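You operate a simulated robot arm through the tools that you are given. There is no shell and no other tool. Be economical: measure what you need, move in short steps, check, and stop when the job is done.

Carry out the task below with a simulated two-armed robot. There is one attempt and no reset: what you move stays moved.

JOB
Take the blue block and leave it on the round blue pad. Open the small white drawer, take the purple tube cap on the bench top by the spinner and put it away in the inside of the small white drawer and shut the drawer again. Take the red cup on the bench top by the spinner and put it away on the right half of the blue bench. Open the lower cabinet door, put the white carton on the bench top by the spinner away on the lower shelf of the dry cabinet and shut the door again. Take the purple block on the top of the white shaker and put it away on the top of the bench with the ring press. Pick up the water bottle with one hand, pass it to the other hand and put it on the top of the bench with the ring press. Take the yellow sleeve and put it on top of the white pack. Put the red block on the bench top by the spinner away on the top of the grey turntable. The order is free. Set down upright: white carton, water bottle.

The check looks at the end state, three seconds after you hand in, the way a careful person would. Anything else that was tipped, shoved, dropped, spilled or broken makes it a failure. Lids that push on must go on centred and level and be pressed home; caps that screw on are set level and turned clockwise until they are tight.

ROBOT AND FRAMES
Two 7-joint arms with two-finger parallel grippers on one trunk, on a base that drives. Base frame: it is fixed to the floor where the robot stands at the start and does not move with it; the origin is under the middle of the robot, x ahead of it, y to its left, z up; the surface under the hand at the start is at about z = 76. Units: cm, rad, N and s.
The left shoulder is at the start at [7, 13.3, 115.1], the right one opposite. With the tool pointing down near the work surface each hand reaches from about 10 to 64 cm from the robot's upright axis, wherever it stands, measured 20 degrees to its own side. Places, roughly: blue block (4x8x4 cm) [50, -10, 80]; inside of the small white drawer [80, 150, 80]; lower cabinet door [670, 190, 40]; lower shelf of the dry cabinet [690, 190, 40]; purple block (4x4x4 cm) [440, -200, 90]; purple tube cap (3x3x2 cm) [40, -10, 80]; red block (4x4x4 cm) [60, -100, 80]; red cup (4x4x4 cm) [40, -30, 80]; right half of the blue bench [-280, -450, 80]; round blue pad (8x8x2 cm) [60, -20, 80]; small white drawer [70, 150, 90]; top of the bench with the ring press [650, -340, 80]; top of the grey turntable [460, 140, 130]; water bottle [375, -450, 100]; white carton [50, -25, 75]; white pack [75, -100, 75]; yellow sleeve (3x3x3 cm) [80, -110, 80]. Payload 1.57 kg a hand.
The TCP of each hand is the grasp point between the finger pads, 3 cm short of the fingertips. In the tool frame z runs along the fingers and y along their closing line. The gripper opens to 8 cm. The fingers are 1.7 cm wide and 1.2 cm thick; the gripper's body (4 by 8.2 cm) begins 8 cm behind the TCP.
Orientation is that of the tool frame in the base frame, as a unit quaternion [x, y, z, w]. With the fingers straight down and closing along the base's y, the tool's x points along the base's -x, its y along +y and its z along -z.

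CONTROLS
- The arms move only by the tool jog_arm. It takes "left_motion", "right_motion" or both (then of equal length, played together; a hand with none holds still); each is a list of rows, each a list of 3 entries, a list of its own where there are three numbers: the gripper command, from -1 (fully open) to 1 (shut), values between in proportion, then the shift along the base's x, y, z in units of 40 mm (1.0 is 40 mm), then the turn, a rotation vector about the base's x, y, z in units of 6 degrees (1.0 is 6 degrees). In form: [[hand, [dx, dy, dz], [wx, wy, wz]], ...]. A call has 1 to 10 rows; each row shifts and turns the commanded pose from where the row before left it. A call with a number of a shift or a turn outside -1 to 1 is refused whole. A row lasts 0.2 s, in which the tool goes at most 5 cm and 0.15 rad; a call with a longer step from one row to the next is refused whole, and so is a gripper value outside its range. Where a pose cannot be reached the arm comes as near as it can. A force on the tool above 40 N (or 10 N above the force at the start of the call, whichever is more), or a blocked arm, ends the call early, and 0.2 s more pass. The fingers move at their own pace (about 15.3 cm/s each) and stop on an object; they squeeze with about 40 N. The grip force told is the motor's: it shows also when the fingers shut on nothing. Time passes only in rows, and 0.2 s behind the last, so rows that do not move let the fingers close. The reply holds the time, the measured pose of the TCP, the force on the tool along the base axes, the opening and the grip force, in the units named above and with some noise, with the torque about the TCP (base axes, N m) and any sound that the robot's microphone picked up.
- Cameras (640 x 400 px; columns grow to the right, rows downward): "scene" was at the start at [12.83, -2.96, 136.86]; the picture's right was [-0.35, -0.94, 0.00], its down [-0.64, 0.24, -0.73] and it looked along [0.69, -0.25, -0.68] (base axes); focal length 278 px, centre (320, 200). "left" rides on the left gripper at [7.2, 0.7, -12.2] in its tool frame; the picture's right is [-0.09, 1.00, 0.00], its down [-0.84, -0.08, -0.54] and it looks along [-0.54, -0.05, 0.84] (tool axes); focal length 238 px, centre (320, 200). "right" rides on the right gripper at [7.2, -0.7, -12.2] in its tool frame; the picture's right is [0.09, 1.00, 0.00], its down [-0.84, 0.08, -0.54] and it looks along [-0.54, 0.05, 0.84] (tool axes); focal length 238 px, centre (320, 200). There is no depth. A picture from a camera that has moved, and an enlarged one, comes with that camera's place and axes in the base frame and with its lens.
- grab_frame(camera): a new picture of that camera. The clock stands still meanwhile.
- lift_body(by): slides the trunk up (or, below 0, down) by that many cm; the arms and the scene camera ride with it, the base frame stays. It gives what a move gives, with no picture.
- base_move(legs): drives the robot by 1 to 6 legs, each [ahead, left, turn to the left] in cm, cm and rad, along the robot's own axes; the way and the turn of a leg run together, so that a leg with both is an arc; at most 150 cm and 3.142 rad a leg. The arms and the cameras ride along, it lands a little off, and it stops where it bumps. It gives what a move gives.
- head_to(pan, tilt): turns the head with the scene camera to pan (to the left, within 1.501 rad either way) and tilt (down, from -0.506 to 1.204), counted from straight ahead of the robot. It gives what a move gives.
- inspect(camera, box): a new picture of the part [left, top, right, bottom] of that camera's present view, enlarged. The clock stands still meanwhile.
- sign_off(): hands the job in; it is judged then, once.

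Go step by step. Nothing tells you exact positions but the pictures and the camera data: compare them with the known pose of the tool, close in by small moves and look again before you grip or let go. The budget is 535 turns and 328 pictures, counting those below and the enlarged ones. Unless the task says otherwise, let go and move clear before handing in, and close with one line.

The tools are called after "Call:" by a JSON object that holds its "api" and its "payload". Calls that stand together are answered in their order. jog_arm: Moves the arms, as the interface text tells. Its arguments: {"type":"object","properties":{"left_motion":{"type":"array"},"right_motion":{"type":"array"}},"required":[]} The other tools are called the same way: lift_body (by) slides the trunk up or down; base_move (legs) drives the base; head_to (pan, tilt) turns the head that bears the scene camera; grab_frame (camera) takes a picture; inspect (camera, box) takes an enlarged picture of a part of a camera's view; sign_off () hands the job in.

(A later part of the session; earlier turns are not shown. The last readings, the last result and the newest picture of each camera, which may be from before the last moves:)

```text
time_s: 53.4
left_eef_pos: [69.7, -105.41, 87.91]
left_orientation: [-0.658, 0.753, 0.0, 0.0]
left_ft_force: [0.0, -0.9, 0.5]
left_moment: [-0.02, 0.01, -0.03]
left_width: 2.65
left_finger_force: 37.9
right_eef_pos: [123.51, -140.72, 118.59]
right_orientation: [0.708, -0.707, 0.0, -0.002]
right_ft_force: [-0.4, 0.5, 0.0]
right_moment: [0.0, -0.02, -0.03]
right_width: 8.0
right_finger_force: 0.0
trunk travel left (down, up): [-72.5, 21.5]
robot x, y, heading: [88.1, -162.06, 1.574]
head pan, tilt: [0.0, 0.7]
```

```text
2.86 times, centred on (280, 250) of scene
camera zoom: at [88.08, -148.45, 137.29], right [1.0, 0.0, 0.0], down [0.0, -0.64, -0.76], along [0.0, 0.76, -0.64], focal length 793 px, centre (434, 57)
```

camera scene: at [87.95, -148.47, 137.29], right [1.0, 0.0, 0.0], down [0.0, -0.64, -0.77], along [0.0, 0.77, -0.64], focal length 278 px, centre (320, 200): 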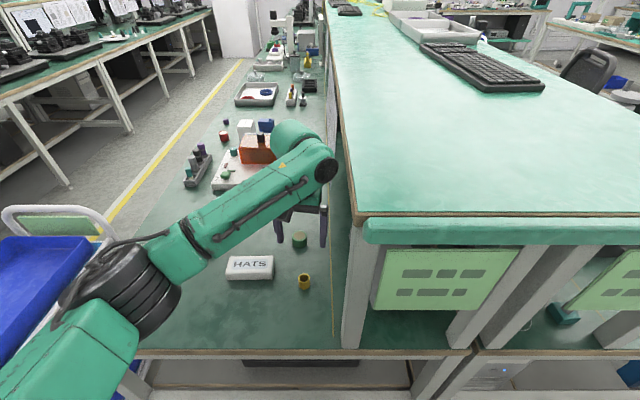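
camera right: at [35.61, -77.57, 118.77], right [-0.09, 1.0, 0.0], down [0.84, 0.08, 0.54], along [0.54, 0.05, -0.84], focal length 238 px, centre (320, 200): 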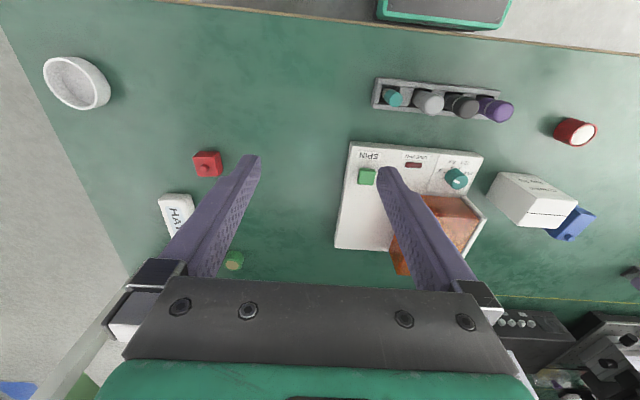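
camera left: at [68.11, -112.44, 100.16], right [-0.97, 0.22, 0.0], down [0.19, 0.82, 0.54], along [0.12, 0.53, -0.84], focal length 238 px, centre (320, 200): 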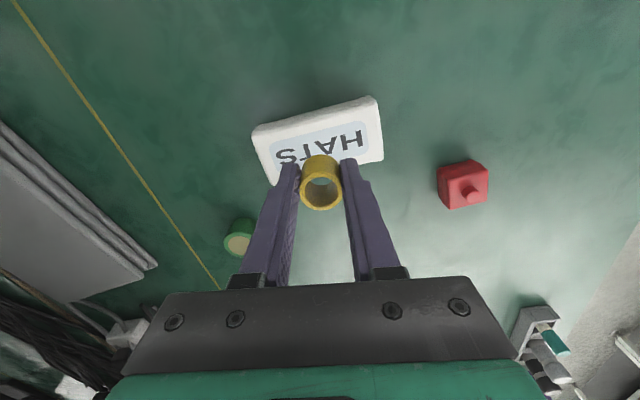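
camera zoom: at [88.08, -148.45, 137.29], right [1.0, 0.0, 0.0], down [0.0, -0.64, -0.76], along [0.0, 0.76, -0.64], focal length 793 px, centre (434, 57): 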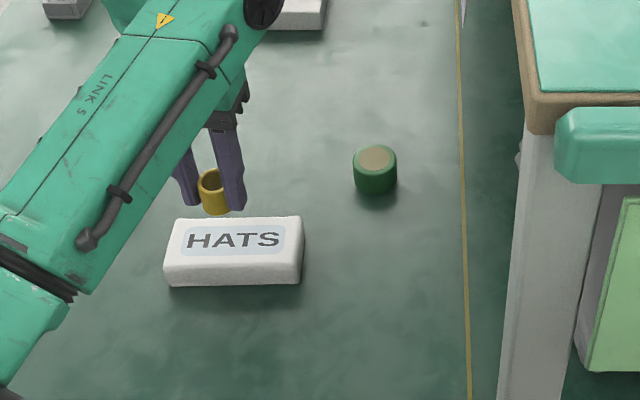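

The sleeve hangs over the pack's centre; its top is near z 79. I'll lower gently.

Call:
{"api": "jog_arm", "payload": {"left_motion": [[1, [0, 0.05, -0.7], [0, 0, 0]], [1, [0, 0, -0.35], [0, 0, 0]], [1, [0, 0, 0], [0, 0, 0]]]}}

Call:
{"api": "inspect", "payload": {"camera": "scene", "box": [200, 210, 340, 290]}}

```text
time_s: 54.2
left_eef_pos: [69.58, -105.25, 83.67]
left_orientation: [-0.659, 0.752, 0.0, 0.0]
left_ft_force: [0.7, 0.9, -0.6]
left_moment: [0.01, 0.02, -0.04]
left_width: 2.63
left_finger_force: 37.1
right_eef_pos: [123.45, -140.67, 118.56]
right_orientation: [0.708, -0.706, 0.0, 0.0]
right_ft_force: [-0.5, 0.1, 0.1]
right_moment: [-0.04, -0.04, 0.0]
right_width: 8.01
right_finger_force: 0.0
trunk travel left (down, up): [-72.5, 21.5]
robot x, y, heading: [87.86, -162.05, 1.577]
head pan, tilt: [0.0, 0.7]
```

```text
4.57 times, centred on (270, 250) of scene
camera zoom: at [88.01, -148.45, 137.29], right [1.0, 0.0, 0.0], down [0.0, -0.64, -0.76], along [0.0, 0.76, -0.64], focal length 1269 px, centre (549, -29)
```

zoom: 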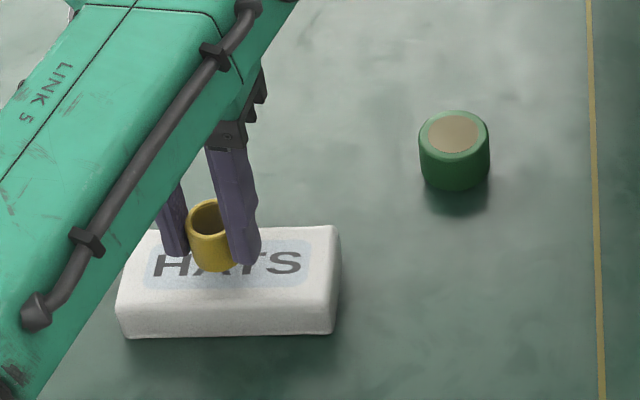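

Call:
{"api": "jog_arm", "payload": {"left_motion": [[1, [0, 0, -0.1], [0, 0, 0]], [1, [0, 0, -0.08], [0, 0, 0]], [1, [0, 0, 0], [0, 0, 0]]]}}

```text
time_s: 55.0
left_eef_pos: [69.64, -105.28, 83.05]
left_orientation: [-0.658, 0.753, 0.0, 0.0]
left_ft_force: [-0.4, 0.1, 0.1]
left_moment: [0.02, 0.01, 0.01]
left_width: 2.63
left_finger_force: 37.5
right_eef_pos: [123.49, -140.68, 118.66]
right_orientation: [0.708, -0.706, 0.0, 0.0]
right_ft_force: [0.9, 0.2, -0.1]
right_moment: [0.02, 0.02, -0.02]
right_width: 8.02
right_finger_force: 0.1
trunk travel left (down, up): [-72.5, 21.5]
robot x, y, heading: [88.32, -161.84, 1.576]
head pan, tilt: [0.0, 0.7]
```

Call:
{"api": "jog_arm", "payload": {"left_motion": [[1, [0, 0, -0.1], [0, 0, 0]], [1, [0, 0, 0], [0, 0, 0]]]}}

Call:
{"api": "inspect", "payload": {"camera": "left", "box": [220, 80, 420, 240]}}

```text
time_s: 55.6
left_eef_pos: [69.75, -105.28, 82.56]
left_orientation: [-0.659, 0.752, 0.0, 0.001]
left_ft_force: [-0.4, -0.3, 0.0]
left_moment: [-0.01, 0.01, 0.03]
left_width: 2.62
left_finger_force: 37.2
right_eef_pos: [123.38, -140.72, 118.63]
right_orientation: [0.708, -0.706, 0.0, 0.0]
right_ft_force: [0.5, 0.0, -0.3]
right_moment: [-0.02, 0.03, 0.05]
right_width: 7.98
right_finger_force: 0.2
trunk travel left (down, up): [-72.5, 21.5]
robot x, y, heading: [88.29, -161.78, 1.573]
head pan, tilt: [0.0, 0.7]
```

```text
2.50 times, centred on (320, 160) of left
camera zoom: at [68.08, -112.31, 94.83], right [-0.97, 0.22, 0.0], down [0.19, 0.82, 0.54], along [0.12, 0.53, -0.84], focal length 596 px, centre (320, 300)
```

zoom: 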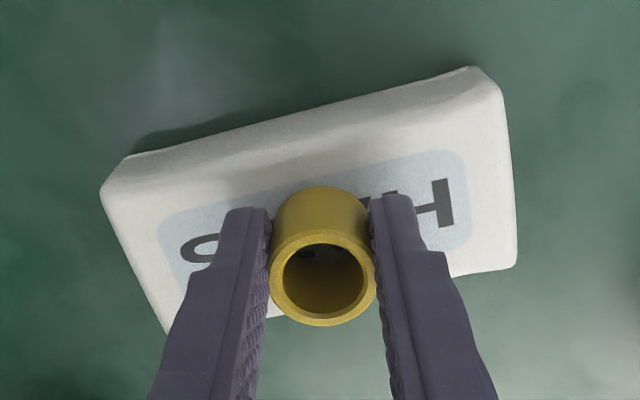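

Call:
{"api": "jog_arm", "payload": {"left_motion": [[1, [0, 0, -0.08], [0, 0, 0]], [1, [0, 0, 0], [0, 0, 0]]]}}

```text
time_s: 56.2
left_eef_pos: [69.66, -105.29, 82.37]
left_orientation: [-0.659, 0.753, 0.002, 0.002]
left_ft_force: [-1.0, 2.4, 11.9]
left_moment: [0.13, 0.02, -0.01]
left_width: 2.63
left_finger_force: 37.2
right_eef_pos: [123.55, -141.0, 118.74]
right_orientation: [0.708, -0.706, -0.001, -0.001]
right_ft_force: [-0.5, 0.5, 0.8]
right_moment: [0.0, -0.01, 0.01]
right_width: 7.98
right_finger_force: 0.1
trunk travel left (down, up): [-72.5, 21.5]
robot x, y, heading: [88.37, -162.07, 1.568]
head pan, tilt: [0.0, 0.7]
```

Contact. I'll release and rise.

Call:
{"api": "jog_arm", "payload": {"left_motion": [[-1, [0, 0, 0], [0, 0, 0]], [-1, [0, 0, 0], [0, 0, 0]], [-1, [0, 0, 0.5], [0, 0, 0]], [-1, [0, 0, 0.9], [0, 0, 0]], [-1, [0, 0, 0.9], [0, 0, 0]], [-1, [0, 0, 0], [0, 0, 0]]]}}

Call:
{"api": "grab_frame", "payload": {"camera": "left"}}

Call:
{"api": "inspect", "payload": {"camera": "scene", "box": [200, 210, 340, 290]}}

```text
time_s: 57.6
left_eef_pos: [69.56, -105.18, 91.49]
left_orientation: [-0.659, 0.752, 0.001, 0.001]
left_ft_force: [-0.4, -0.8, 0.1]
left_moment: [-0.02, -0.01, -0.01]
left_width: 8.01
left_finger_force: 0.1
right_eef_pos: [123.43, -140.7, 118.65]
right_orientation: [0.708, -0.707, 0.0, -0.001]
right_ft_force: [-0.7, 0.0, 0.2]
right_moment: [-0.02, 0.01, 0.03]
right_width: 8.0
right_finger_force: 0.1
trunk travel left (down, up): [-72.5, 21.5]
robot x, y, heading: [88.0, -161.79, 1.57]
head pan, tilt: [0.0, 0.7]
```

```text
291 pictures are left
camera left: at [67.95, -112.27, 103.7], right [-0.97, 0.22, 0.0], down [0.19, 0.82, 0.54], along [0.12, 0.53, -0.84], focal length 238 px, centre (320, 200)
```

left: 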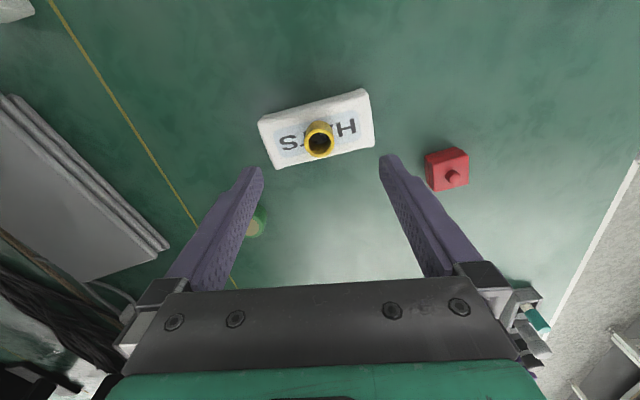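

```text
4.57 times, centred on (270, 250) of scene
camera zoom: at [88.0, -148.41, 137.28], right [1.0, 0.0, 0.0], down [0.0, -0.64, -0.76], along [0.0, 0.76, -0.64], focal length 1269 px, centre (549, -29)
```

zoom: 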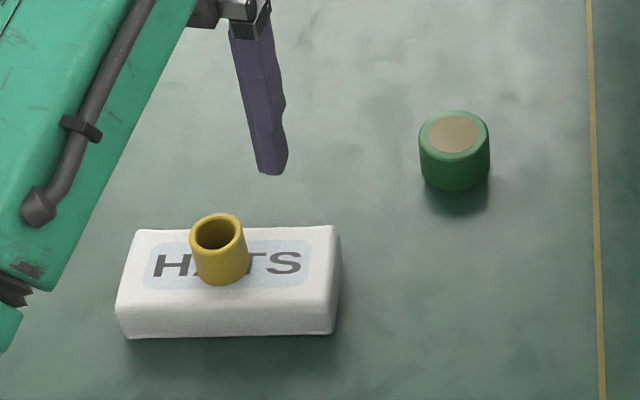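

The sleeve stands on the pack. Next I'll raise the left hand, drive back to the bench front and fetch the purple cap.

Call:
{"api": "jog_arm", "payload": {"left_motion": [[-1, [0, -0.3, 0.9], [0, 0, 0]], [-1, [0, -0.6, 0.9], [0, 0, 0]], [-1, [0, -0.9, 0.9], [0, 0, 0]], [-1, [0, -0.9, 0.5], [0, 0, 0]], [-1, [0, -0.9, 0], [0, 0, 0]]]}}

Call:
{"api": "base_move", "payload": {"legs": [[-35, 0, 0], [0, 0, -1.571], [-145, 0, 0], [0, 150, 0], [0, 20, 0]]}}

Call:
{"api": "head_to", "payload": {"pan": 0, "tilt": 0.6}}

Call:
{"api": "grab_frame", "payload": {"camera": "scene"}}

```text
refused: row 3 steps farther than a row can; nothing moved
```

```text
time_s: 78.7
left_eef_pos: [3.76, -8.32, 91.5]
left_orientation: [0.074, 0.997, 0.0, 0.0]
left_ft_force: [0.8, 0.0, -0.1]
left_moment: [-0.02, 0.0, 0.02]
left_width: 8.0
left_finger_force: 0.0
right_eef_pos: [-32.4, -61.76, 118.56]
right_orientation: [0.006, 1.0, 0.001, 0.001]
right_ft_force: [-0.3, -0.1, 0.0]
right_moment: [-0.01, 0.0, -0.03]
right_width: 7.99
right_finger_force: 0.1
trunk travel left (down, up): [-72.5, 21.5]
robot x, y, heading: [-53.14, -26.12, -0.013]
head pan, tilt: [0.0, 0.7]
```

```text
time_s: 79.3
left_eef_pos: [3.85, -8.28, 91.5]
left_orientation: [0.075, 0.997, -0.001, 0.0]
left_ft_force: [0.0, -0.1, 0.7]
left_moment: [-0.03, -0.01, 0.02]
left_width: 7.99
left_finger_force: 0.1
right_eef_pos: [-32.38, -61.51, 118.52]
right_orientation: [0.006, 1.0, 0.001, 0.0]
right_ft_force: [0.0, 1.2, -0.4]
right_moment: [-0.01, -0.01, -0.03]
right_width: 8.0
right_finger_force: 0.1
trunk travel left (down, up): [-72.5, 21.5]
robot x, y, heading: [-53.03, -26.01, -0.014]
head pan, tilt: [0.0, 0.6]
```

```text
289 pictures are left
camera scene: at [-39.19, -26.07, 138.15], right [-0.01, -1.0, 0.0], down [-0.57, 0.01, -0.82], along [0.82, -0.01, -0.57], focal length 278 px, centre (320, 200)
```

scene: 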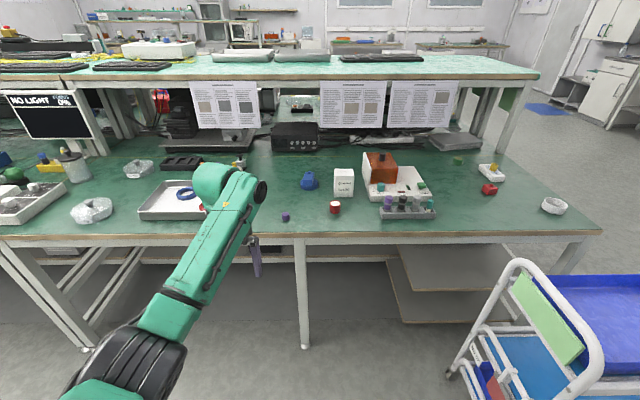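

The arm move was refused but nothing was disturbed. I'll now draw the left hand in and up, then drive ahead to the bench.

Call:
{"api": "jog_arm", "payload": {"left_motion": [[-1, [-0.8, 0, 0.7], [0, 0, 0]], [-1, [-0.8, 0, 0.7], [0, 0, 0]], [-1, [-0.8, -0.3, 0.7], [0, 0, 0]], [-1, [-0.8, -0.3, 0.7], [0, 0, -0.2]], [-1, [-0.8, -0.3, 0], [0, 0, 0]]]}}

```text
time_s: 80.5
left_eef_pos: [-12.26, -11.95, 102.59]
left_orientation: [0.085, 0.996, 0.0, 0.0]
left_ft_force: [0.4, 0.1, -0.3]
left_moment: [0.0, -0.02, 0.0]
left_width: 7.99
left_finger_force: 0.1
right_eef_pos: [-32.41, -61.69, 118.57]
right_orientation: [0.006, 1.0, 0.0, 0.001]
right_ft_force: [0.0, 0.0, -0.4]
right_moment: [-0.02, 0.02, -0.03]
right_width: 7.98
right_finger_force: 0.2
trunk travel left (down, up): [-72.5, 21.5]
robot x, y, heading: [-52.94, -25.85, -0.017]
head pan, tilt: [0.0, 0.6]
```

Call:
{"api": "base_move", "payload": {"legs": [[54, 0, 0.015]]}}

Call:
{"api": "grab_frame", "payload": {"camera": "left"}}

```text
time_s: 83.7
left_eef_pos: [42.38, -12.2, 102.64]
left_orientation: [0.081, 0.997, 0.0, 0.0]
left_ft_force: [0.0, 0.6, -0.3]
left_moment: [-0.03, 0.0, 0.0]
left_width: 8.0
left_finger_force: 0.0
right_eef_pos: [22.35, -62.02, 118.72]
right_orientation: [0.004, 1.0, 0.0, 0.001]
right_ft_force: [0.2, 0.0, 0.2]
right_moment: [0.03, 0.01, -0.01]
right_width: 8.0
right_finger_force: 0.1
trunk travel left (down, up): [-72.5, 21.5]
robot x, y, heading: [1.45, -26.43, -0.011]
head pan, tilt: [0.0, 0.6]
```

```text
288 pictures are left
camera left: at [35.36, -10.39, 114.83], right [0.25, 0.97, 0.0], down [0.81, -0.21, 0.54], along [0.52, -0.14, -0.84], focal length 238 px, centre (320, 200)
```

left: 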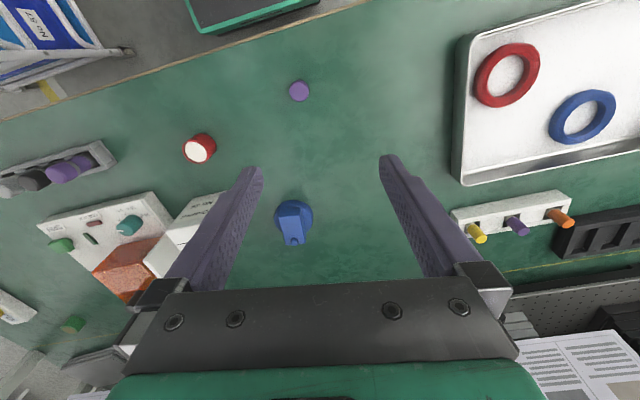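

The cap is at about [39.9, -14.7]. I'll lower over it.

Call:
{"api": "jog_arm", "payload": {"left_motion": [[-1, [-0.2, -0.2, -0.9], [0, 0, 0]], [-1, [-0.2, -0.2, -0.9], [0, 0, 0]], [-1, [-0.2, -0.2, -0.9], [0, 0, 0]], [-1, [0, 0, -0.9], [0, 0, 0]], [-1, [0, 0, -0.6], [0, 0, 0]], [-1, [0, 0, 0], [0, 0, 0]]]}}

Call:
{"api": "grab_frame", "payload": {"camera": "left"}}

```text
time_s: 85.1
left_eef_pos: [39.9, -14.61, 85.88]
left_orientation: [0.082, 0.997, 0.0, 0.0]
left_ft_force: [0.2, 0.2, -0.2]
left_moment: [-0.01, -0.01, 0.06]
left_width: 8.0
left_finger_force: 0.2
right_eef_pos: [22.26, -62.03, 118.7]
right_orientation: [0.003, 1.0, 0.0, 0.001]
right_ft_force: [-0.3, -0.9, 0.3]
right_moment: [-0.03, 0.0, 0.02]
right_width: 7.99
right_finger_force: 0.0
trunk travel left (down, up): [-72.5, 21.5]
robot x, y, heading: [1.35, -26.66, -0.008]
head pan, tilt: [0.0, 0.6]
```

```text
287 pictures are left
camera left: at [33.01, -12.78, 98.02], right [0.25, 0.97, 0.0], down [0.81, -0.21, 0.54], along [0.52, -0.14, -0.84], focal length 238 px, centre (320, 200)
```

left: 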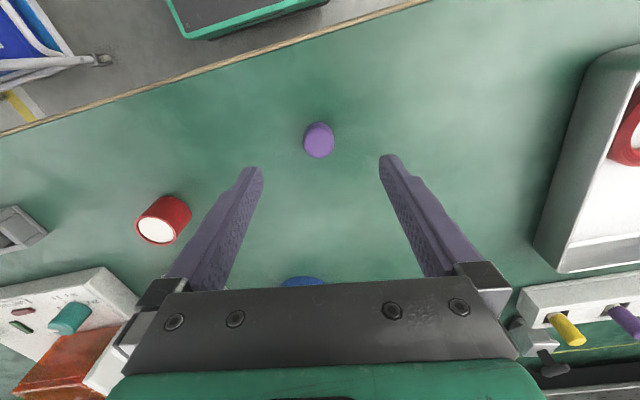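

Call:
{"api": "jog_arm", "payload": {"left_motion": [[-1, [-0.08, 0, -0.8], [0, 0, 0]], [-1, [0, 0, -0.6], [0, 0, 0]], [-1, [0, 0, -0.22], [0, 0, 0]], [1, [0, 0, 0], [0, 0, 0]], [1, [0, 0, 0], [0, 0, 0]], [1, [0, 0, 0], [0, 0, 0]]]}}

Call:
{"api": "inspect", "payload": {"camera": "left", "box": [220, 100, 420, 260]}}

```text
time_s: 86.5
left_eef_pos: [39.67, -14.61, 79.31]
left_orientation: [0.081, 0.997, 0.0, 0.0]
left_ft_force: [0.1, -0.5, -0.2]
left_moment: [0.01, -0.03, -0.02]
left_width: 2.56
left_finger_force: 37.0
right_eef_pos: [22.49, -61.99, 118.56]
right_orientation: [0.003, 1.0, 0.001, 0.0]
right_ft_force: [-0.3, 0.2, -0.4]
right_moment: [0.0, 0.01, 0.02]
right_width: 8.01
right_finger_force: 0.1
trunk travel left (down, up): [-72.5, 21.5]
robot x, y, heading: [1.43, -26.45, -0.001]
head pan, tilt: [0.0, 0.6]
```

```text
2.50 times, centred on (320, 180) of left
camera zoom: at [32.73, -12.79, 91.54], right [0.25, 0.97, 0.0], down [0.81, -0.21, 0.54], along [0.52, -0.14, -0.84], focal length 596 px, centre (320, 250)
```

zoom: 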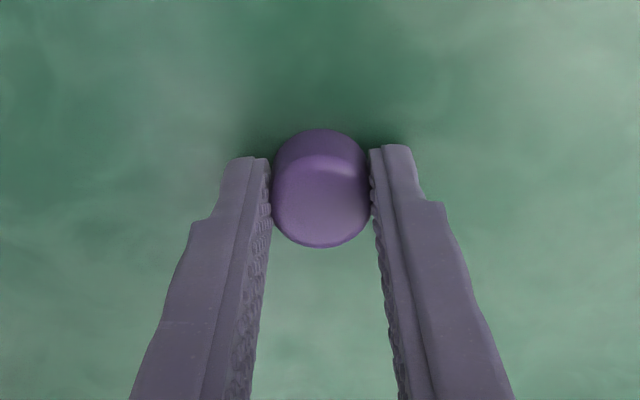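

Cap held. I'll lift it and look left for the drawer.

Call:
{"api": "jog_arm", "payload": {"left_motion": [[1, [0, 0, 0.9], [0, 0, 0]], [1, [0, 0, 0.9], [0, 0, 0]], [1, [0, 0, 0.9], [0, 0, 0]], [1, [0, 0, 0.9], [0, 0, 0]], [1, [0, 0, 0.9], [0, 0, 0]], [1, [-0.5, 0, 0.9], [0, 0, 0]], [1, [-0.5, 0, 0.9], [0, 0, 0]]]}}

Call:
{"api": "head_to", "payload": {"pan": 1.2, "tilt": 0.4}}

Call:
{"api": "grab_frame", "payload": {"camera": "scene"}}

```text
time_s: 88.1
left_eef_pos: [35.51, -14.54, 104.49]
left_orientation: [0.081, 0.997, 0.0, -0.001]
left_ft_force: [-0.5, 1.0, 0.3]
left_moment: [-0.05, -0.02, -0.04]
left_width: 2.57
left_finger_force: 37.1
right_eef_pos: [22.35, -62.14, 118.62]
right_orientation: [0.003, 1.0, 0.001, 0.0]
right_ft_force: [0.1, 0.1, 0.6]
right_moment: [0.0, 0.0, 0.04]
right_width: 8.0
right_finger_force: 0.1
trunk travel left (down, up): [-72.5, 21.5]
robot x, y, heading: [1.53, -26.59, -0.008]
head pan, tilt: [0.0, 0.6]
```

```text
time_s: 89.5
left_eef_pos: [35.67, -14.54, 104.44]
left_orientation: [0.081, 0.997, -0.001, 0.0]
left_ft_force: [0.5, 0.3, -0.6]
left_moment: [-0.01, 0.04, -0.01]
left_width: 2.59
left_finger_force: 36.9
right_eef_pos: [22.47, -62.07, 118.54]
right_orientation: [0.004, 1.0, 0.0, 0.001]
right_ft_force: [-0.1, -0.7, -0.6]
right_moment: [-0.01, 0.01, -0.02]
right_width: 8.02
right_finger_force: 0.1
trunk travel left (down, up): [-72.5, 21.5]
robot x, y, heading: [1.75, -26.56, -0.006]
head pan, tilt: [1.201, 0.4]
```

```text
285 pictures are left
camera scene: at [9.99, -17.92, 139.97], right [0.93, -0.37, 0.0], down [-0.14, -0.36, -0.92], along [0.34, 0.86, -0.39], focal length 278 px, centre (320, 200)
```

scene: 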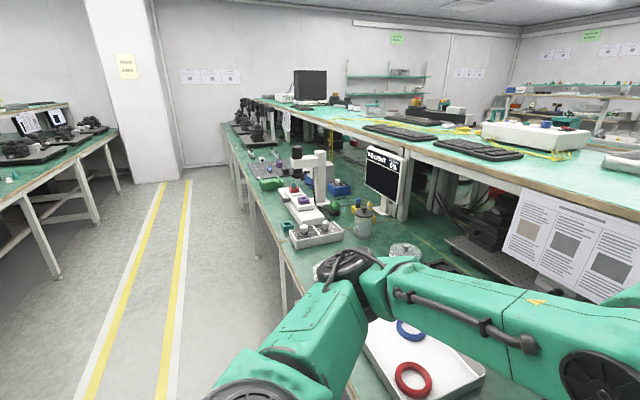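

I'll drive left along the bench to about y = 120 and look.

Call:
{"api": "base_move", "payload": {"legs": [[-10, 0, 0], [0, 145, 0]]}}

Call:
{"api": "head_to", "payload": {"pan": 0.4, "tilt": 0.6}}

Call:
{"api": "grab_frame", "payload": {"camera": "scene"}}

```text
time_s: 97.5
left_eef_pos: [27.38, 132.72, 104.41]
left_orientation: [0.085, 0.996, 0.0, 0.0]
left_ft_force: [0.1, 0.4, -0.2]
left_moment: [-0.02, -0.02, 0.02]
left_width: 2.55
left_finger_force: 36.8
right_eef_pos: [13.58, 85.35, 118.72]
right_orientation: [0.008, 1.0, 0.0, 0.0]
right_ft_force: [-0.2, -0.4, -0.5]
right_moment: [0.01, 0.01, 0.02]
right_width: 7.98
right_finger_force: 0.1
trunk travel left (down, up): [-72.5, 21.5]
robot x, y, heading: [-6.71, 121.39, -0.017]
head pan, tilt: [1.201, 0.4]
```

```text
time_s: 98.7
left_eef_pos: [27.36, 132.74, 104.47]
left_orientation: [0.086, 0.996, 0.0, 0.0]
left_ft_force: [0.7, -0.6, -0.1]
left_moment: [-0.02, 0.03, -0.02]
left_width: 2.55
left_finger_force: 37.5
right_eef_pos: [13.68, 85.28, 118.62]
right_orientation: [0.008, 1.0, 0.0, 0.0]
right_ft_force: [-0.4, 0.8, 0.1]
right_moment: [0.04, 0.0, -0.03]
right_width: 7.99
right_finger_force: 0.0
trunk travel left (down, up): [-72.5, 21.5]
robot x, y, heading: [-6.62, 121.22, -0.019]
head pan, tilt: [0.4, 0.6]
```

```text
284 pictures are left
camera scene: at [6.45, 124.34, 138.15], right [0.37, -0.93, 0.0], down [-0.52, -0.21, -0.83], along [0.77, 0.31, -0.56], focal length 278 px, centre (320, 200)
```

scene: 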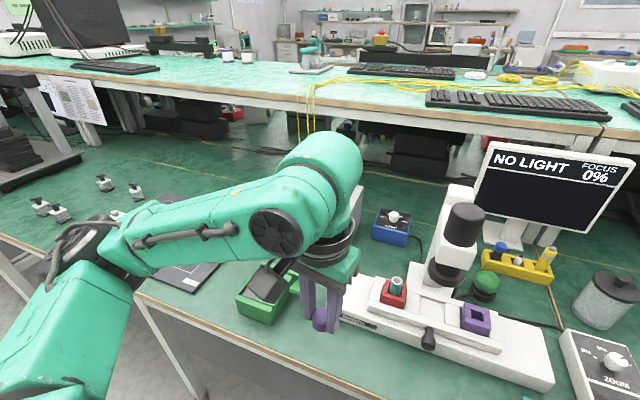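

The drawer should be right behind the left hand. I'll move that hand aside.

Call:
{"api": "jog_arm", "payload": {"left_motion": [[1, [-0.2, 0.9, 0.2], [0, 0, 0]], [1, [-0.2, 0.9, 0.2], [0, 0, 0]], [1, [-0.2, 0.9, 0.2], [0, 0, 0]], [1, [-0.2, 0.9, 0.2], [0, 0, 0]], [1, [-0.2, 0.9, 0], [0, 0, 0]], [1, [-0.2, 0.9, 0], [0, 0, 0]]]}}

Call:
{"api": "grab_frame", "payload": {"camera": "scene"}}

```text
time_s: 100.1
left_eef_pos: [22.3, 154.44, 107.7]
left_orientation: [0.087, 0.996, 0.0, 0.001]
left_ft_force: [0.3, 1.4, -0.5]
left_moment: [0.0, -0.02, 0.01]
left_width: 2.57
left_finger_force: 37.1
right_eef_pos: [13.69, 85.42, 118.62]
right_orientation: [0.009, 1.0, 0.0, 0.001]
right_ft_force: [-0.6, -0.7, -0.4]
right_moment: [-0.02, -0.03, 0.0]
right_width: 8.0
right_finger_force: 0.1
trunk travel left (down, up): [-72.5, 21.5]
robot x, y, heading: [-6.9, 121.27, -0.022]
head pan, tilt: [0.4, 0.6]
```

```text
283 pictures are left
camera scene: at [6.33, 124.35, 138.16], right [0.37, -0.93, 0.0], down [-0.52, -0.21, -0.83], along [0.77, 0.31, -0.56], focal length 278 px, centre (320, 200)
```

scene: 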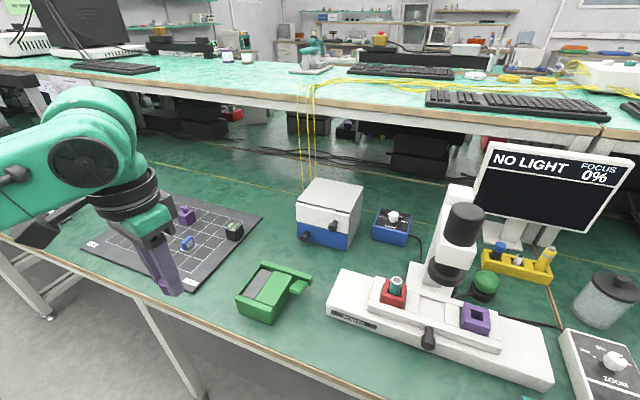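

The drawer is the small white-fronted blue box. I'll zoom in on it.

Call:
{"api": "inspect", "payload": {"camera": "scene", "box": [220, 160, 420, 340]}}

```text
2.22 times, centred on (320, 250) of scene
camera zoom: at [6.33, 124.35, 138.16], right [0.37, -0.93, 0.0], down [-0.52, -0.21, -0.83], along [0.77, 0.31, -0.56], focal length 617 px, centre (320, 89)
```

zoom: 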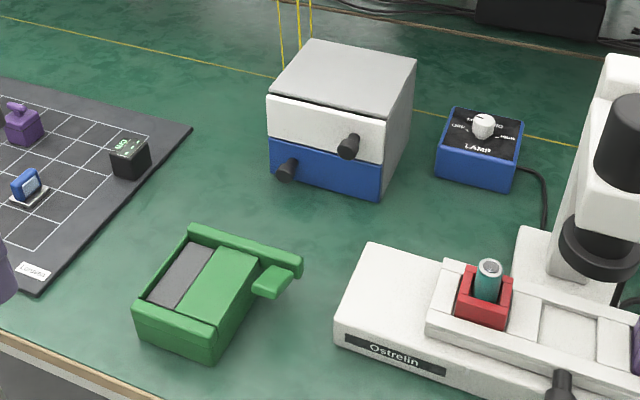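

The white upper drawer's front is at x ≈ 69, y 141–157, z 83–90, with its knob near [66.5, 144.3, 87]. I'll place the robot so the right hand can reach the knob.

Call:
{"api": "base_move", "payload": {"legs": [[0, 43, 0.02], [12, 0, 0]]}}

Call:
{"api": "head_to", "payload": {"pan": -0.3, "tilt": 0.7}}

Call:
{"api": "grab_frame", "payload": {"camera": "scene"}}

```text
time_s: 103.5
left_eef_pos: [33.8, 198.1, 107.75]
left_orientation: [0.074, 0.997, 0.0, 0.001]
left_ft_force: [0.7, 0.3, 0.4]
left_moment: [0.03, 0.0, 0.01]
left_width: 2.58
left_finger_force: 36.8
right_eef_pos: [26.58, 128.84, 118.63]
right_orientation: [-0.003, 1.0, 0.001, 0.0]
right_ft_force: [0.3, -0.1, -0.5]
right_moment: [0.0, -0.02, 0.02]
right_width: 7.98
right_finger_force: 0.0
trunk travel left (down, up): [-72.5, 21.5]
robot x, y, heading: [5.26, 164.22, 0.008]
head pan, tilt: [0.4, 0.6]
```

```text
time_s: 104.6
left_eef_pos: [33.89, 198.11, 107.7]
left_orientation: [0.074, 0.997, 0.0, 0.0]
left_ft_force: [-0.2, 0.0, -0.7]
left_moment: [-0.01, -0.02, -0.04]
left_width: 2.6
left_finger_force: 37.4
right_eef_pos: [26.68, 128.91, 118.69]
right_orientation: [-0.004, 1.0, 0.0, 0.0]
right_ft_force: [-0.5, -0.2, 0.7]
right_moment: [0.01, 0.0, 0.01]
right_width: 8.0
right_finger_force: 0.1
trunk travel left (down, up): [-72.5, 21.5]
robot x, y, heading: [5.41, 164.29, 0.008]
head pan, tilt: [-0.3, 0.7]
```

```text
281 pictures are left
camera scene: at [18.52, 161.73, 137.29], right [-0.29, -0.96, 0.0], down [-0.62, 0.19, -0.77], along [0.73, -0.22, -0.64], focal length 278 px, centre (320, 200)
```

scene: 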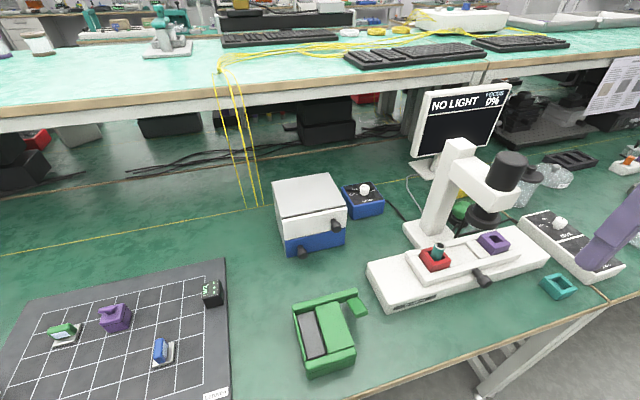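

Call:
{"api": "inspect", "payload": {"camera": "scene", "box": [250, 160, 390, 280]}}

```text
3.33 times, centred on (320, 220) of scene
camera zoom: at [18.52, 161.73, 137.29], right [-0.29, -0.96, 0.0], down [-0.62, 0.19, -0.77], along [0.73, -0.22, -0.64], focal length 926 px, centre (320, 133)
```

zoom: 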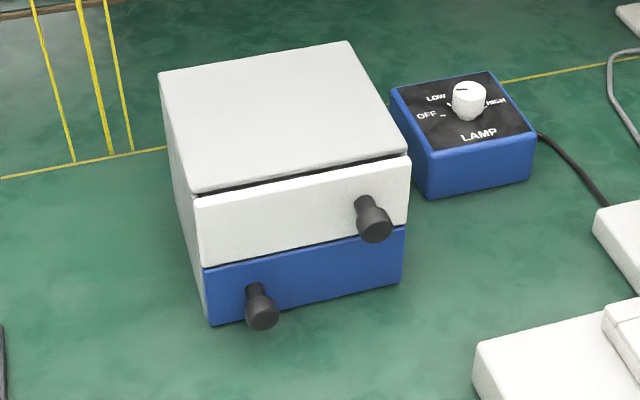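

The knob bulb is near [64.5, 143.8, 87]. I'll bring the right hand above and in front of it for a close view.

Call:
{"api": "jog_arm", "payload": {"right_motion": [[-1, [0.8, 0.4, 0], [0, 0, 0]], [-1, [0.8, 0.4, 0], [0, 0, 0]], [-1, [0.8, 0.4, -0.2], [0, 0, 0]], [-1, [0.8, 0.4, -0.3], [0, 0, 0]], [-1, [0.8, 0.4, -0.3], [0, 0, 0]], [-1, [0.8, 0.4, -0.4], [0, 0, 0]], [-1, [0.8, 0.4, -0.5], [0, 0, 0]], [-1, [0.8, 0.4, -0.6], [0, 0, 0]], [-1, [0.8, 0.4, -0.7], [0, 0, 0]], [-1, [0, 0, 0], [0, 0, 0]]]}}

Call:
{"api": "grab_frame", "payload": {"camera": "right"}}

Call:
{"api": "grab_frame", "payload": {"camera": "scene"}}

```text
time_s: 106.8
left_eef_pos: [33.79, 198.1, 107.61]
left_orientation: [0.074, 0.997, 0.0, 0.0]
left_ft_force: [-0.4, -0.5, 0.1]
left_moment: [0.01, 0.05, -0.03]
left_width: 2.56
left_finger_force: 36.8
right_eef_pos: [55.47, 143.23, 106.49]
right_orientation: [-0.003, 1.0, 0.0, 0.001]
right_ft_force: [0.0, 1.0, -0.3]
right_moment: [0.06, -0.02, 0.01]
right_width: 7.99
right_finger_force: 0.1
trunk travel left (down, up): [-72.5, 21.5]
robot x, y, heading: [5.52, 163.81, 0.005]
head pan, tilt: [-0.3, 0.7]
```

```text
279 pictures are left
camera right: at [48.38, 142.53, 118.75], right [-0.1, 1.0, 0.0], down [0.84, 0.08, 0.54], along [0.54, 0.05, -0.84], focal length 238 px, centre (320, 200)
```

right: 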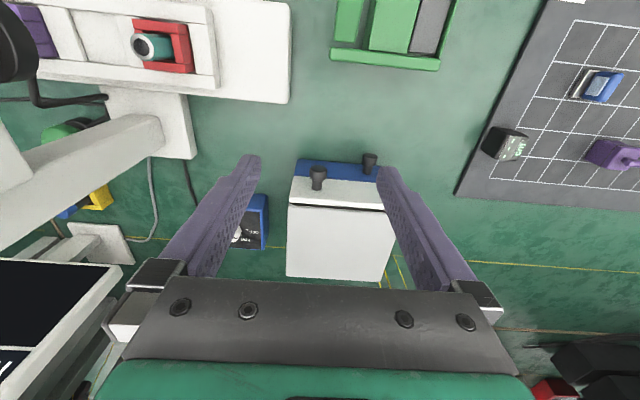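

```text
278 pictures are left
camera scene: at [18.46, 161.67, 137.3], right [-0.29, -0.96, 0.0], down [-0.62, 0.19, -0.77], along [0.73, -0.22, -0.64], focal length 278 px, centre (320, 200)
```

scene: 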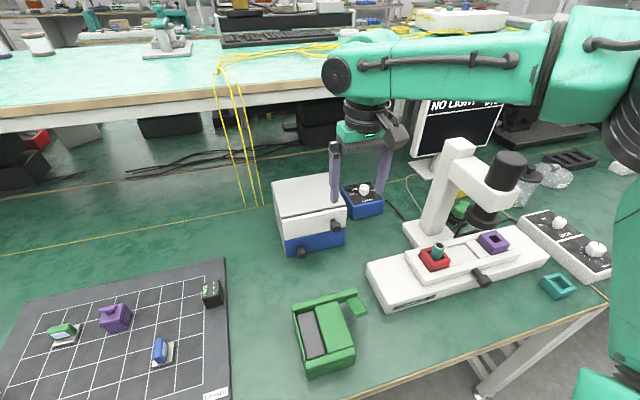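

Knob is at about [64, 143.8, 87]. I'll move over it and lower.

Call:
{"api": "jog_arm", "payload": {"right_motion": [[-1, [0.6, 0.1, -0.2], [0, 0, 0]], [-1, [0.6, 0.05, -0.2], [0, 0, 0]], [-1, [0.6, 0, -0.4], [0, 0, 0]], [-1, [0.5, 0, -0.6], [0, 0, 0]], [-1, [0, 0, -0.8], [0, 0, 0]], [-1, [0, 0, 0], [0, 0, 0]]]}}

Call:
{"api": "grab_frame", "payload": {"camera": "right"}}

Call:
{"api": "inspect", "payload": {"camera": "scene", "box": [250, 120, 430, 280]}}

```text
time_s: 108.2
left_eef_pos: [33.96, 198.1, 107.61]
left_orientation: [0.075, 0.997, 0.001, 0.0]
left_ft_force: [-0.4, -1.3, -0.5]
left_moment: [-0.01, -0.04, 0.01]
left_width: 2.57
left_finger_force: 37.3
right_eef_pos: [61.31, 142.54, 97.89]
right_orientation: [-0.003, 1.0, 0.0, 0.0]
right_ft_force: [0.1, -0.4, -0.4]
right_moment: [-0.01, 0.02, 0.01]
right_width: 8.0
right_finger_force: 0.0
right hand out of reach, approached as far as the arm can: row 3, 4
trunk travel left (down, up): [-72.5, 21.5]
robot x, y, heading: [5.57, 164.11, 0.009]
head pan, tilt: [-0.3, 0.7]
```

```text
277 pictures are left
camera right: at [54.2, 141.96, 110.0], right [-0.1, 1.0, 0.0], down [0.83, 0.08, 0.54], along [0.54, 0.05, -0.84], focal length 238 px, centre (320, 200)
```

right: 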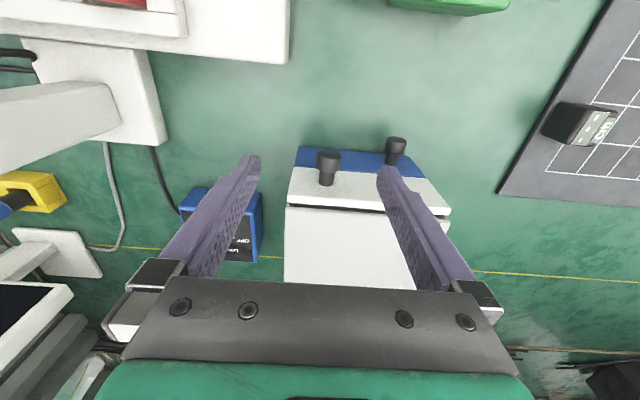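

```text
2.50 times, centred on (340, 200) of scene
camera zoom: at [18.53, 161.72, 137.29], right [-0.29, -0.96, 0.0], down [-0.62, 0.19, -0.77], along [0.73, -0.22, -0.64], focal length 694 px, centre (270, 200)
```

zoom: 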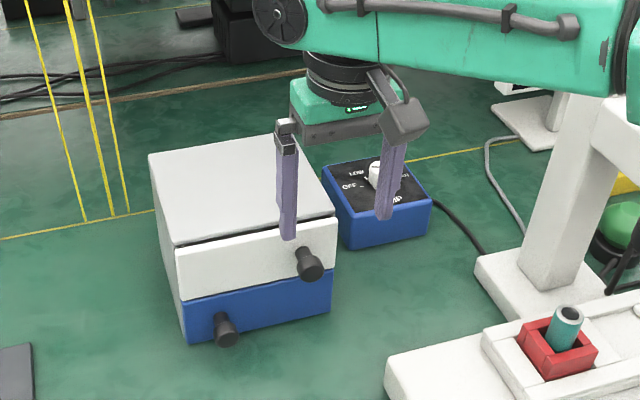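

I need about 4 cm more reach, so I'll drive ahead a bit with the hand still above the box.

Call:
{"api": "base_move", "payload": {"legs": [[4, 0, 0]]}}

Call:
{"api": "grab_frame", "payload": {"camera": "right"}}

```text
time_s: 109.1
left_eef_pos: [37.43, 198.22, 107.78]
left_orientation: [0.074, 0.997, -0.001, 0.002]
left_ft_force: [-0.3, -0.5, 0.3]
left_moment: [0.02, -0.05, 0.01]
left_width: 2.58
left_finger_force: 37.2
right_eef_pos: [65.01, 142.69, 98.1]
right_orientation: [-0.003, 1.0, 0.0, 0.004]
right_ft_force: [-0.4, 0.1, 0.1]
right_moment: [0.01, -0.05, 0.0]
right_width: 7.98
right_finger_force: 0.0
trunk travel left (down, up): [-72.5, 21.5]
robot x, y, heading: [9.21, 164.38, 0.008]
head pan, tilt: [-0.3, 0.7]
```

```text
275 pictures are left
camera right: at [57.78, 142.02, 110.26], right [-0.1, 1.0, 0.0], down [0.83, 0.08, 0.55], along [0.55, 0.05, -0.84], focal length 238 px, centre (320, 200)
```

right: 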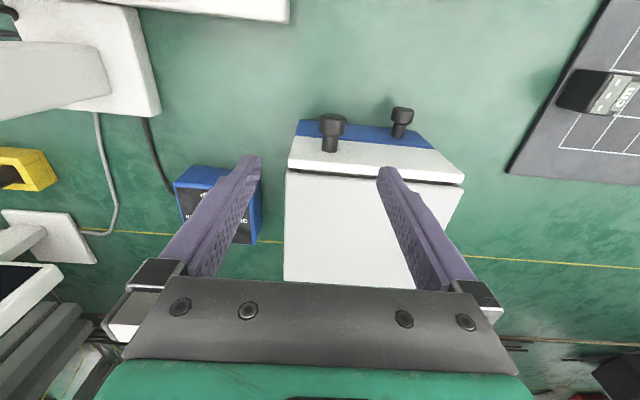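

Call:
{"api": "jog_arm", "payload": {"right_motion": [[-1, [-0.22, 0.25, -0.5], [0, 0, 0]], [-1, [0, 0, -0.8], [0, 0, 0]], [-1, [0, 0, -0.8], [0, 0, 0]], [-1, [0, 0, -0.4], [0, 0, 0]], [-1, [0, 0, 0], [0, 0, 0]]]}}

Call:
{"api": "grab_frame", "payload": {"camera": "right"}}

Call:
{"api": "inspect", "payload": {"camera": "scene", "box": [250, 120, 430, 280]}}

```text
time_s: 110.3
left_eef_pos: [37.88, 198.18, 107.56]
left_orientation: [0.074, 0.997, -0.001, 0.0]
left_ft_force: [-0.4, 0.4, -0.4]
left_moment: [0.01, 0.0, 0.04]
left_width: 2.57
left_finger_force: 37.5
right_eef_pos: [62.69, 143.0, 88.68]
right_orientation: [-0.004, 1.0, 0.0, 0.002]
right_ft_force: [0.5, -0.1, -0.8]
right_moment: [-0.01, -0.02, -0.01]
right_width: 8.03
right_finger_force: 0.0
right hand out of reach, approached as far as the arm can: row 2, 3, 4
trunk travel left (down, up): [-72.5, 21.5]
robot x, y, heading: [9.12, 164.34, 0.006]
head pan, tilt: [-0.3, 0.7]
```

```text
274 pictures are left
camera right: at [55.43, 142.16, 100.83], right [-0.1, 1.0, 0.0], down [0.83, 0.08, 0.55], along [0.54, 0.05, -0.84], focal length 238 px, centre (320, 200)
```

right: 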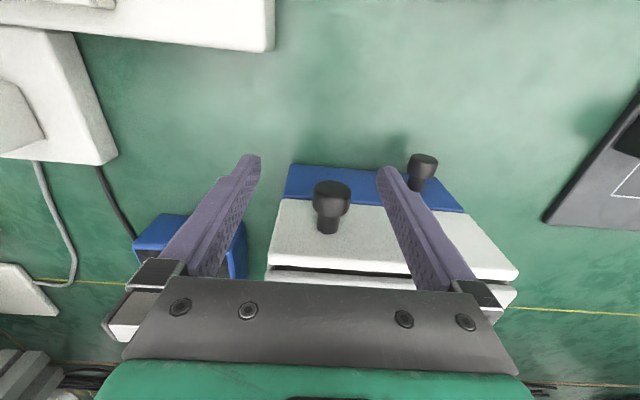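

```text
2.50 times, centred on (340, 200) of scene
camera zoom: at [22.57, 161.76, 137.29], right [-0.29, -0.96, 0.0], down [-0.62, 0.19, -0.76], along [0.73, -0.22, -0.64], focal length 694 px, centre (270, 200)
```

zoom: 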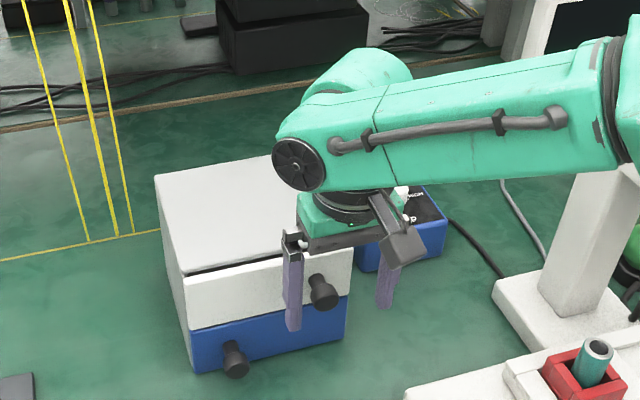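

Just short. I'll drive ahead 2 cm, which brings the fingers astride the knob.

Call:
{"api": "base_move", "payload": {"legs": [[2, 0, 0]]}}

Call:
{"api": "jog_arm", "payload": {"right_motion": [[-1, [0, 0.12, -0.2], [0, 0, 0]], [-1, [0, 0, 0], [0, 0, 0]]]}}

Call:
{"api": "grab_frame", "payload": {"camera": "right"}}

Call:
{"api": "inspect", "payload": {"camera": "scene", "box": [250, 120, 430, 280]}}

```text
time_s: 111.1
left_eef_pos: [39.49, 198.15, 107.73]
left_orientation: [0.074, 0.997, -0.001, 0.002]
left_ft_force: [-0.6, 0.4, 0.7]
left_moment: [-0.01, -0.02, 0.03]
left_width: 2.59
left_finger_force: 36.8
right_eef_pos: [64.23, 142.84, 88.92]
right_orientation: [-0.004, 1.0, 0.002, 0.005]
right_ft_force: [-0.4, -0.8, -0.6]
right_moment: [0.01, -0.01, -0.01]
right_width: 8.0
right_finger_force: 0.1
trunk travel left (down, up): [-72.5, 21.5]
robot x, y, heading: [11.47, 164.06, 0.003]
head pan, tilt: [-0.3, 0.7]
```

```text
time_s: 111.7
left_eef_pos: [39.74, 198.21, 107.7]
left_orientation: [0.074, 0.997, 0.0, 0.001]
left_ft_force: [1.7, 0.3, -0.3]
left_moment: [-0.01, 0.0, -0.01]
left_width: 2.6
left_finger_force: 37.2
right_eef_pos: [64.14, 143.29, 88.29]
right_orientation: [-0.003, 1.0, 0.001, 0.005]
right_ft_force: [0.6, 0.2, 0.5]
right_moment: [-0.03, 0.0, -0.01]
right_width: 8.0
right_finger_force: 0.0
right hand out of reach, approached as far as the arm can: row 1
trunk travel left (down, up): [-72.5, 21.5]
robot x, y, heading: [11.29, 164.1, 0.004]
head pan, tilt: [-0.3, 0.7]
```

```text
272 pictures are left
camera right: at [56.95, 142.49, 100.29], right [-0.1, 1.0, 0.0], down [0.83, 0.08, 0.55], along [0.55, 0.06, -0.84], focal length 238 px, centre (320, 200)
```

right: 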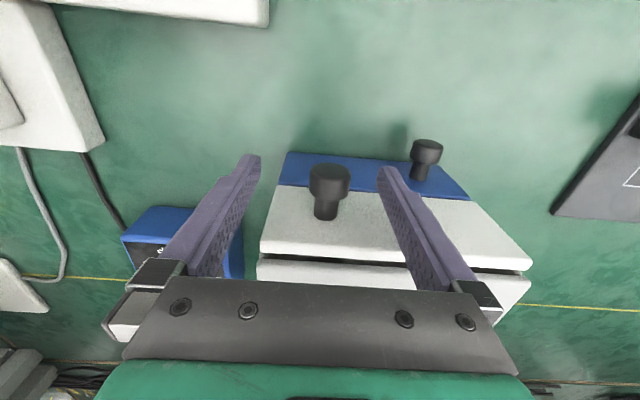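

```text
2.50 times, centred on (340, 200) of scene
camera zoom: at [24.45, 161.77, 137.3], right [-0.29, -0.96, 0.0], down [-0.62, 0.19, -0.77], along [0.73, -0.22, -0.64], focal length 694 px, centre (270, 200)
```

zoom: 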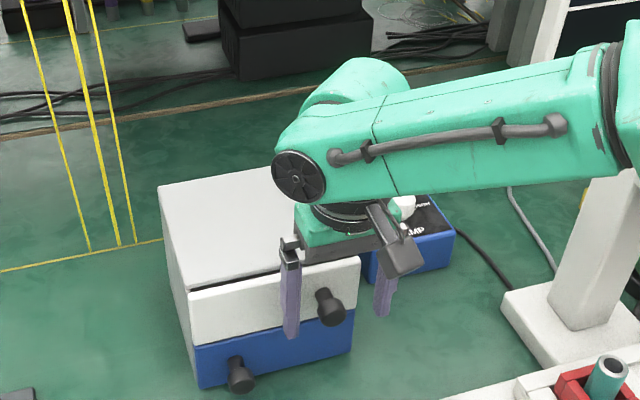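

The fingers straddle the knob. I'll nudge +y, close, and check.

Call:
{"api": "jog_arm", "payload": {"right_motion": [[-1, [-0.05, 0.14, -0.1], [0, 0, 0]], [-1, [0, 0, 0], [0, 0, 0]], [1, [0, 0, 0], [0, 0, 0]], [1, [0, 0, 0], [0, 0, 0]], [1, [0, 0, 0], [0, 0, 0]]]}}

Call:
{"api": "grab_frame", "payload": {"camera": "right"}}

```text
time_s: 112.9
left_eef_pos: [39.92, 198.25, 107.73]
left_orientation: [0.074, 0.997, 0.0, 0.0]
left_ft_force: [-0.4, 0.3, 0.0]
left_moment: [0.0, -0.02, 0.0]
left_width: 2.57
left_finger_force: 37.3
right_eef_pos: [63.8, 143.8, 87.86]
right_orientation: [-0.004, 1.0, 0.001, 0.003]
right_ft_force: [-1.0, 6.4, -1.2]
right_moment: [0.1, -0.05, -0.29]
right_width: 2.53
right_finger_force: 36.9
trunk travel left (down, up): [-72.5, 21.5]
robot x, y, heading: [11.18, 164.31, 0.011]
head pan, tilt: [-0.3, 0.7]
```

```text
270 pictures are left
camera right: at [56.65, 143.11, 99.98], right [-0.1, 0.99, 0.0], down [0.83, 0.08, 0.55], along [0.54, 0.06, -0.84], focal length 238 px, centre (320, 200)
```

right: 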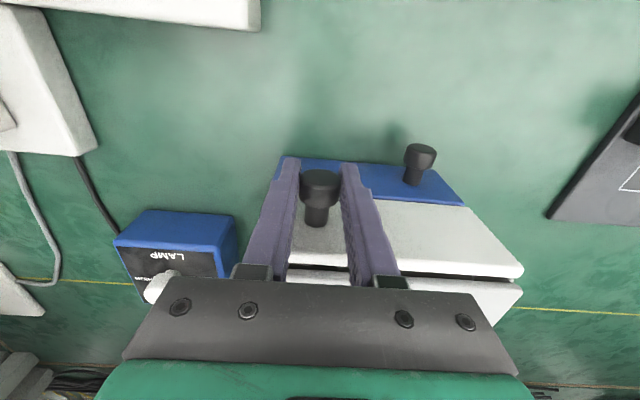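

Gripped. I'll pull the drawer out slowly.

Call:
{"api": "jog_arm", "payload": {"right_motion": [[1, [-0.3, 0, 0], [0, 0, 0]], [1, [-0.3, 0, 0], [0, 0, 0]], [1, [-0.3, 0, 0], [0, 0, 0]], [1, [-0.3, 0, 0], [0, 0, 0]], [1, [-0.3, 0, 0], [0, 0, 0]], [1, [-0.3, 0, 0], [0, 0, 0]]]}}

Call:
{"api": "grab_frame", "payload": {"camera": "scene"}}

```text
time_s: 114.3
left_eef_pos: [39.64, 198.22, 107.7]
left_orientation: [0.074, 0.997, -0.001, 0.001]
left_ft_force: [-0.2, 0.3, -0.2]
left_moment: [0.03, 0.0, 0.0]
left_width: 2.56
left_finger_force: 36.6
right_eef_pos: [56.65, 143.91, 87.91]
right_orientation: [-0.004, 1.0, 0.0, 0.005]
right_ft_force: [-0.8, -0.4, 11.8]
right_moment: [0.14, -0.2, -0.28]
right_width: 2.53
right_finger_force: 36.8
trunk travel left (down, up): [-72.5, 21.5]
robot x, y, heading: [11.28, 163.99, 0.007]
head pan, tilt: [-0.3, 0.7]
```

```text
269 pictures are left
camera scene: at [24.3, 161.84, 137.32], right [-0.29, -0.96, 0.0], down [-0.62, 0.19, -0.77], along [0.73, -0.22, -0.64], focal length 278 px, centre (320, 200)
```

scene: 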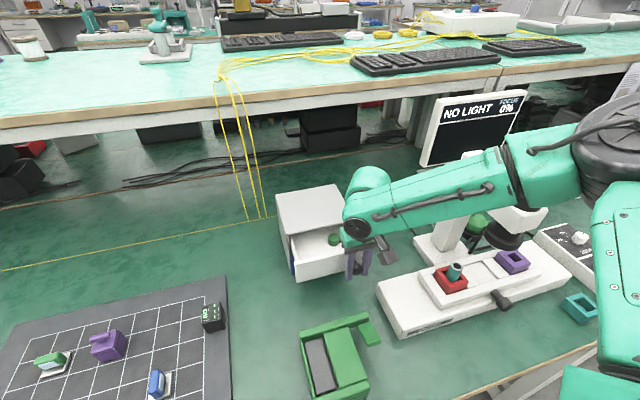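

The drawer slides out, with a small green item inside. I'll pull a bit further, then open the hand and back off.

Call:
{"api": "jog_arm", "payload": {"right_motion": [[1, [-0.25, 0, -0.03], [0, 0, 0]], [1, [-0.25, 0, -0.03], [0, 0, 0]], [1, [-0.2, 0, 0], [0, 0, 0]], [1, [0, 0, 0], [0, 0, 0]]]}}

Call:
{"api": "inspect", "payload": {"camera": "scene", "box": [240, 160, 440, 320]}}

```text
time_s: 115.3
left_eef_pos: [39.63, 198.15, 107.69]
left_orientation: [0.074, 0.997, 0.001, 0.002]
left_ft_force: [-0.1, 0.1, -0.9]
left_moment: [0.03, -0.05, -0.03]
left_width: 2.59
left_finger_force: 36.9
right_eef_pos: [53.74, 143.78, 87.64]
right_orientation: [-0.004, 1.0, -0.001, 0.005]
right_ft_force: [0.0, -7.4, 29.5]
right_moment: [-0.1, -0.3, -0.33]
right_width: 2.53
right_finger_force: 36.9
trunk travel left (down, up): [-72.5, 21.5]
robot x, y, heading: [11.45, 164.12, 0.007]
head pan, tilt: [-0.3, 0.7]
```

```text
2.50 times, centred on (340, 240) of scene
camera zoom: at [24.1, 161.77, 137.34], right [-0.29, -0.96, 0.0], down [-0.61, 0.19, -0.77], along [0.73, -0.22, -0.64], focal length 694 px, centre (270, 100)
```

zoom: 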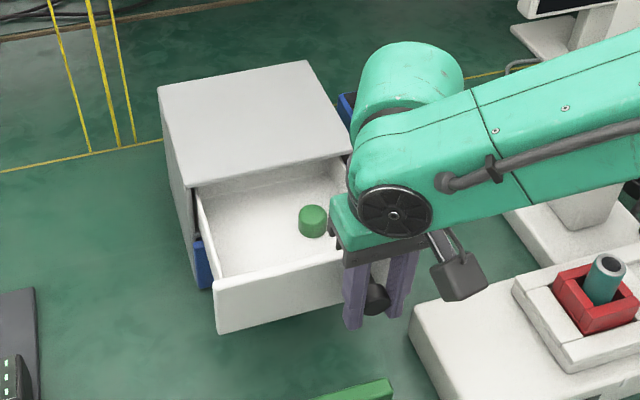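

Open by about 10 cm. I'll release and lift the right hand away.

Call:
{"api": "jog_arm", "payload": {"right_motion": [[-1, [0, 0, 0], [0, 0, 0]], [-1, [0, 0, 0], [0, 0, 0]], [-1, [0, 0, 0.6], [0, 0, 0]], [-1, [0, 0, 0.9], [0, 0, 0]], [-1, [0, 0, 0.9], [0, 0, 0]], [-1, [-0.6, -0.3, 0.9], [0, 0, 0]], [-1, [-0.8, -0.4, 0.6], [0, 0, 0]], [-1, [-0.8, -0.4, 0.4], [0, 0, 0]], [-1, [-0.8, -0.4, 0.4], [0, 0, 0]]]}}

Call:
{"api": "inspect", "payload": {"camera": "scene", "box": [240, 160, 440, 320]}}

```text
time_s: 117.3
left_eef_pos: [39.86, 198.04, 107.87]
left_orientation: [0.075, 0.997, 0.001, 0.001]
left_ft_force: [-0.1, 0.2, -0.3]
left_moment: [0.0, 0.01, 0.03]
left_width: 2.56
left_finger_force: 36.7
right_eef_pos: [41.71, 137.64, 106.13]
right_orientation: [-0.005, 1.0, 0.002, 0.002]
right_ft_force: [-1.2, -0.6, -1.4]
right_moment: [0.0, -0.03, -0.01]
right_width: 8.01
right_finger_force: 0.2
trunk travel left (down, up): [-72.5, 21.5]
robot x, y, heading: [11.22, 164.14, 0.009]
head pan, tilt: [-0.3, 0.7]
```

```text
2.50 times, centred on (340, 240) of scene
camera zoom: at [24.41, 161.57, 137.3], right [-0.29, -0.96, 0.0], down [-0.62, 0.19, -0.77], along [0.73, -0.22, -0.64], focal length 694 px, centre (270, 100)
```

zoom: 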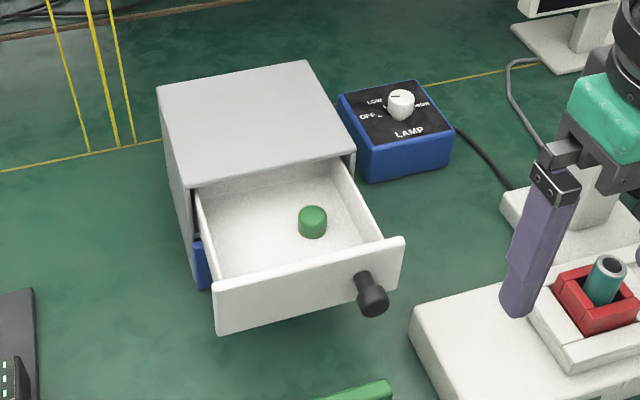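

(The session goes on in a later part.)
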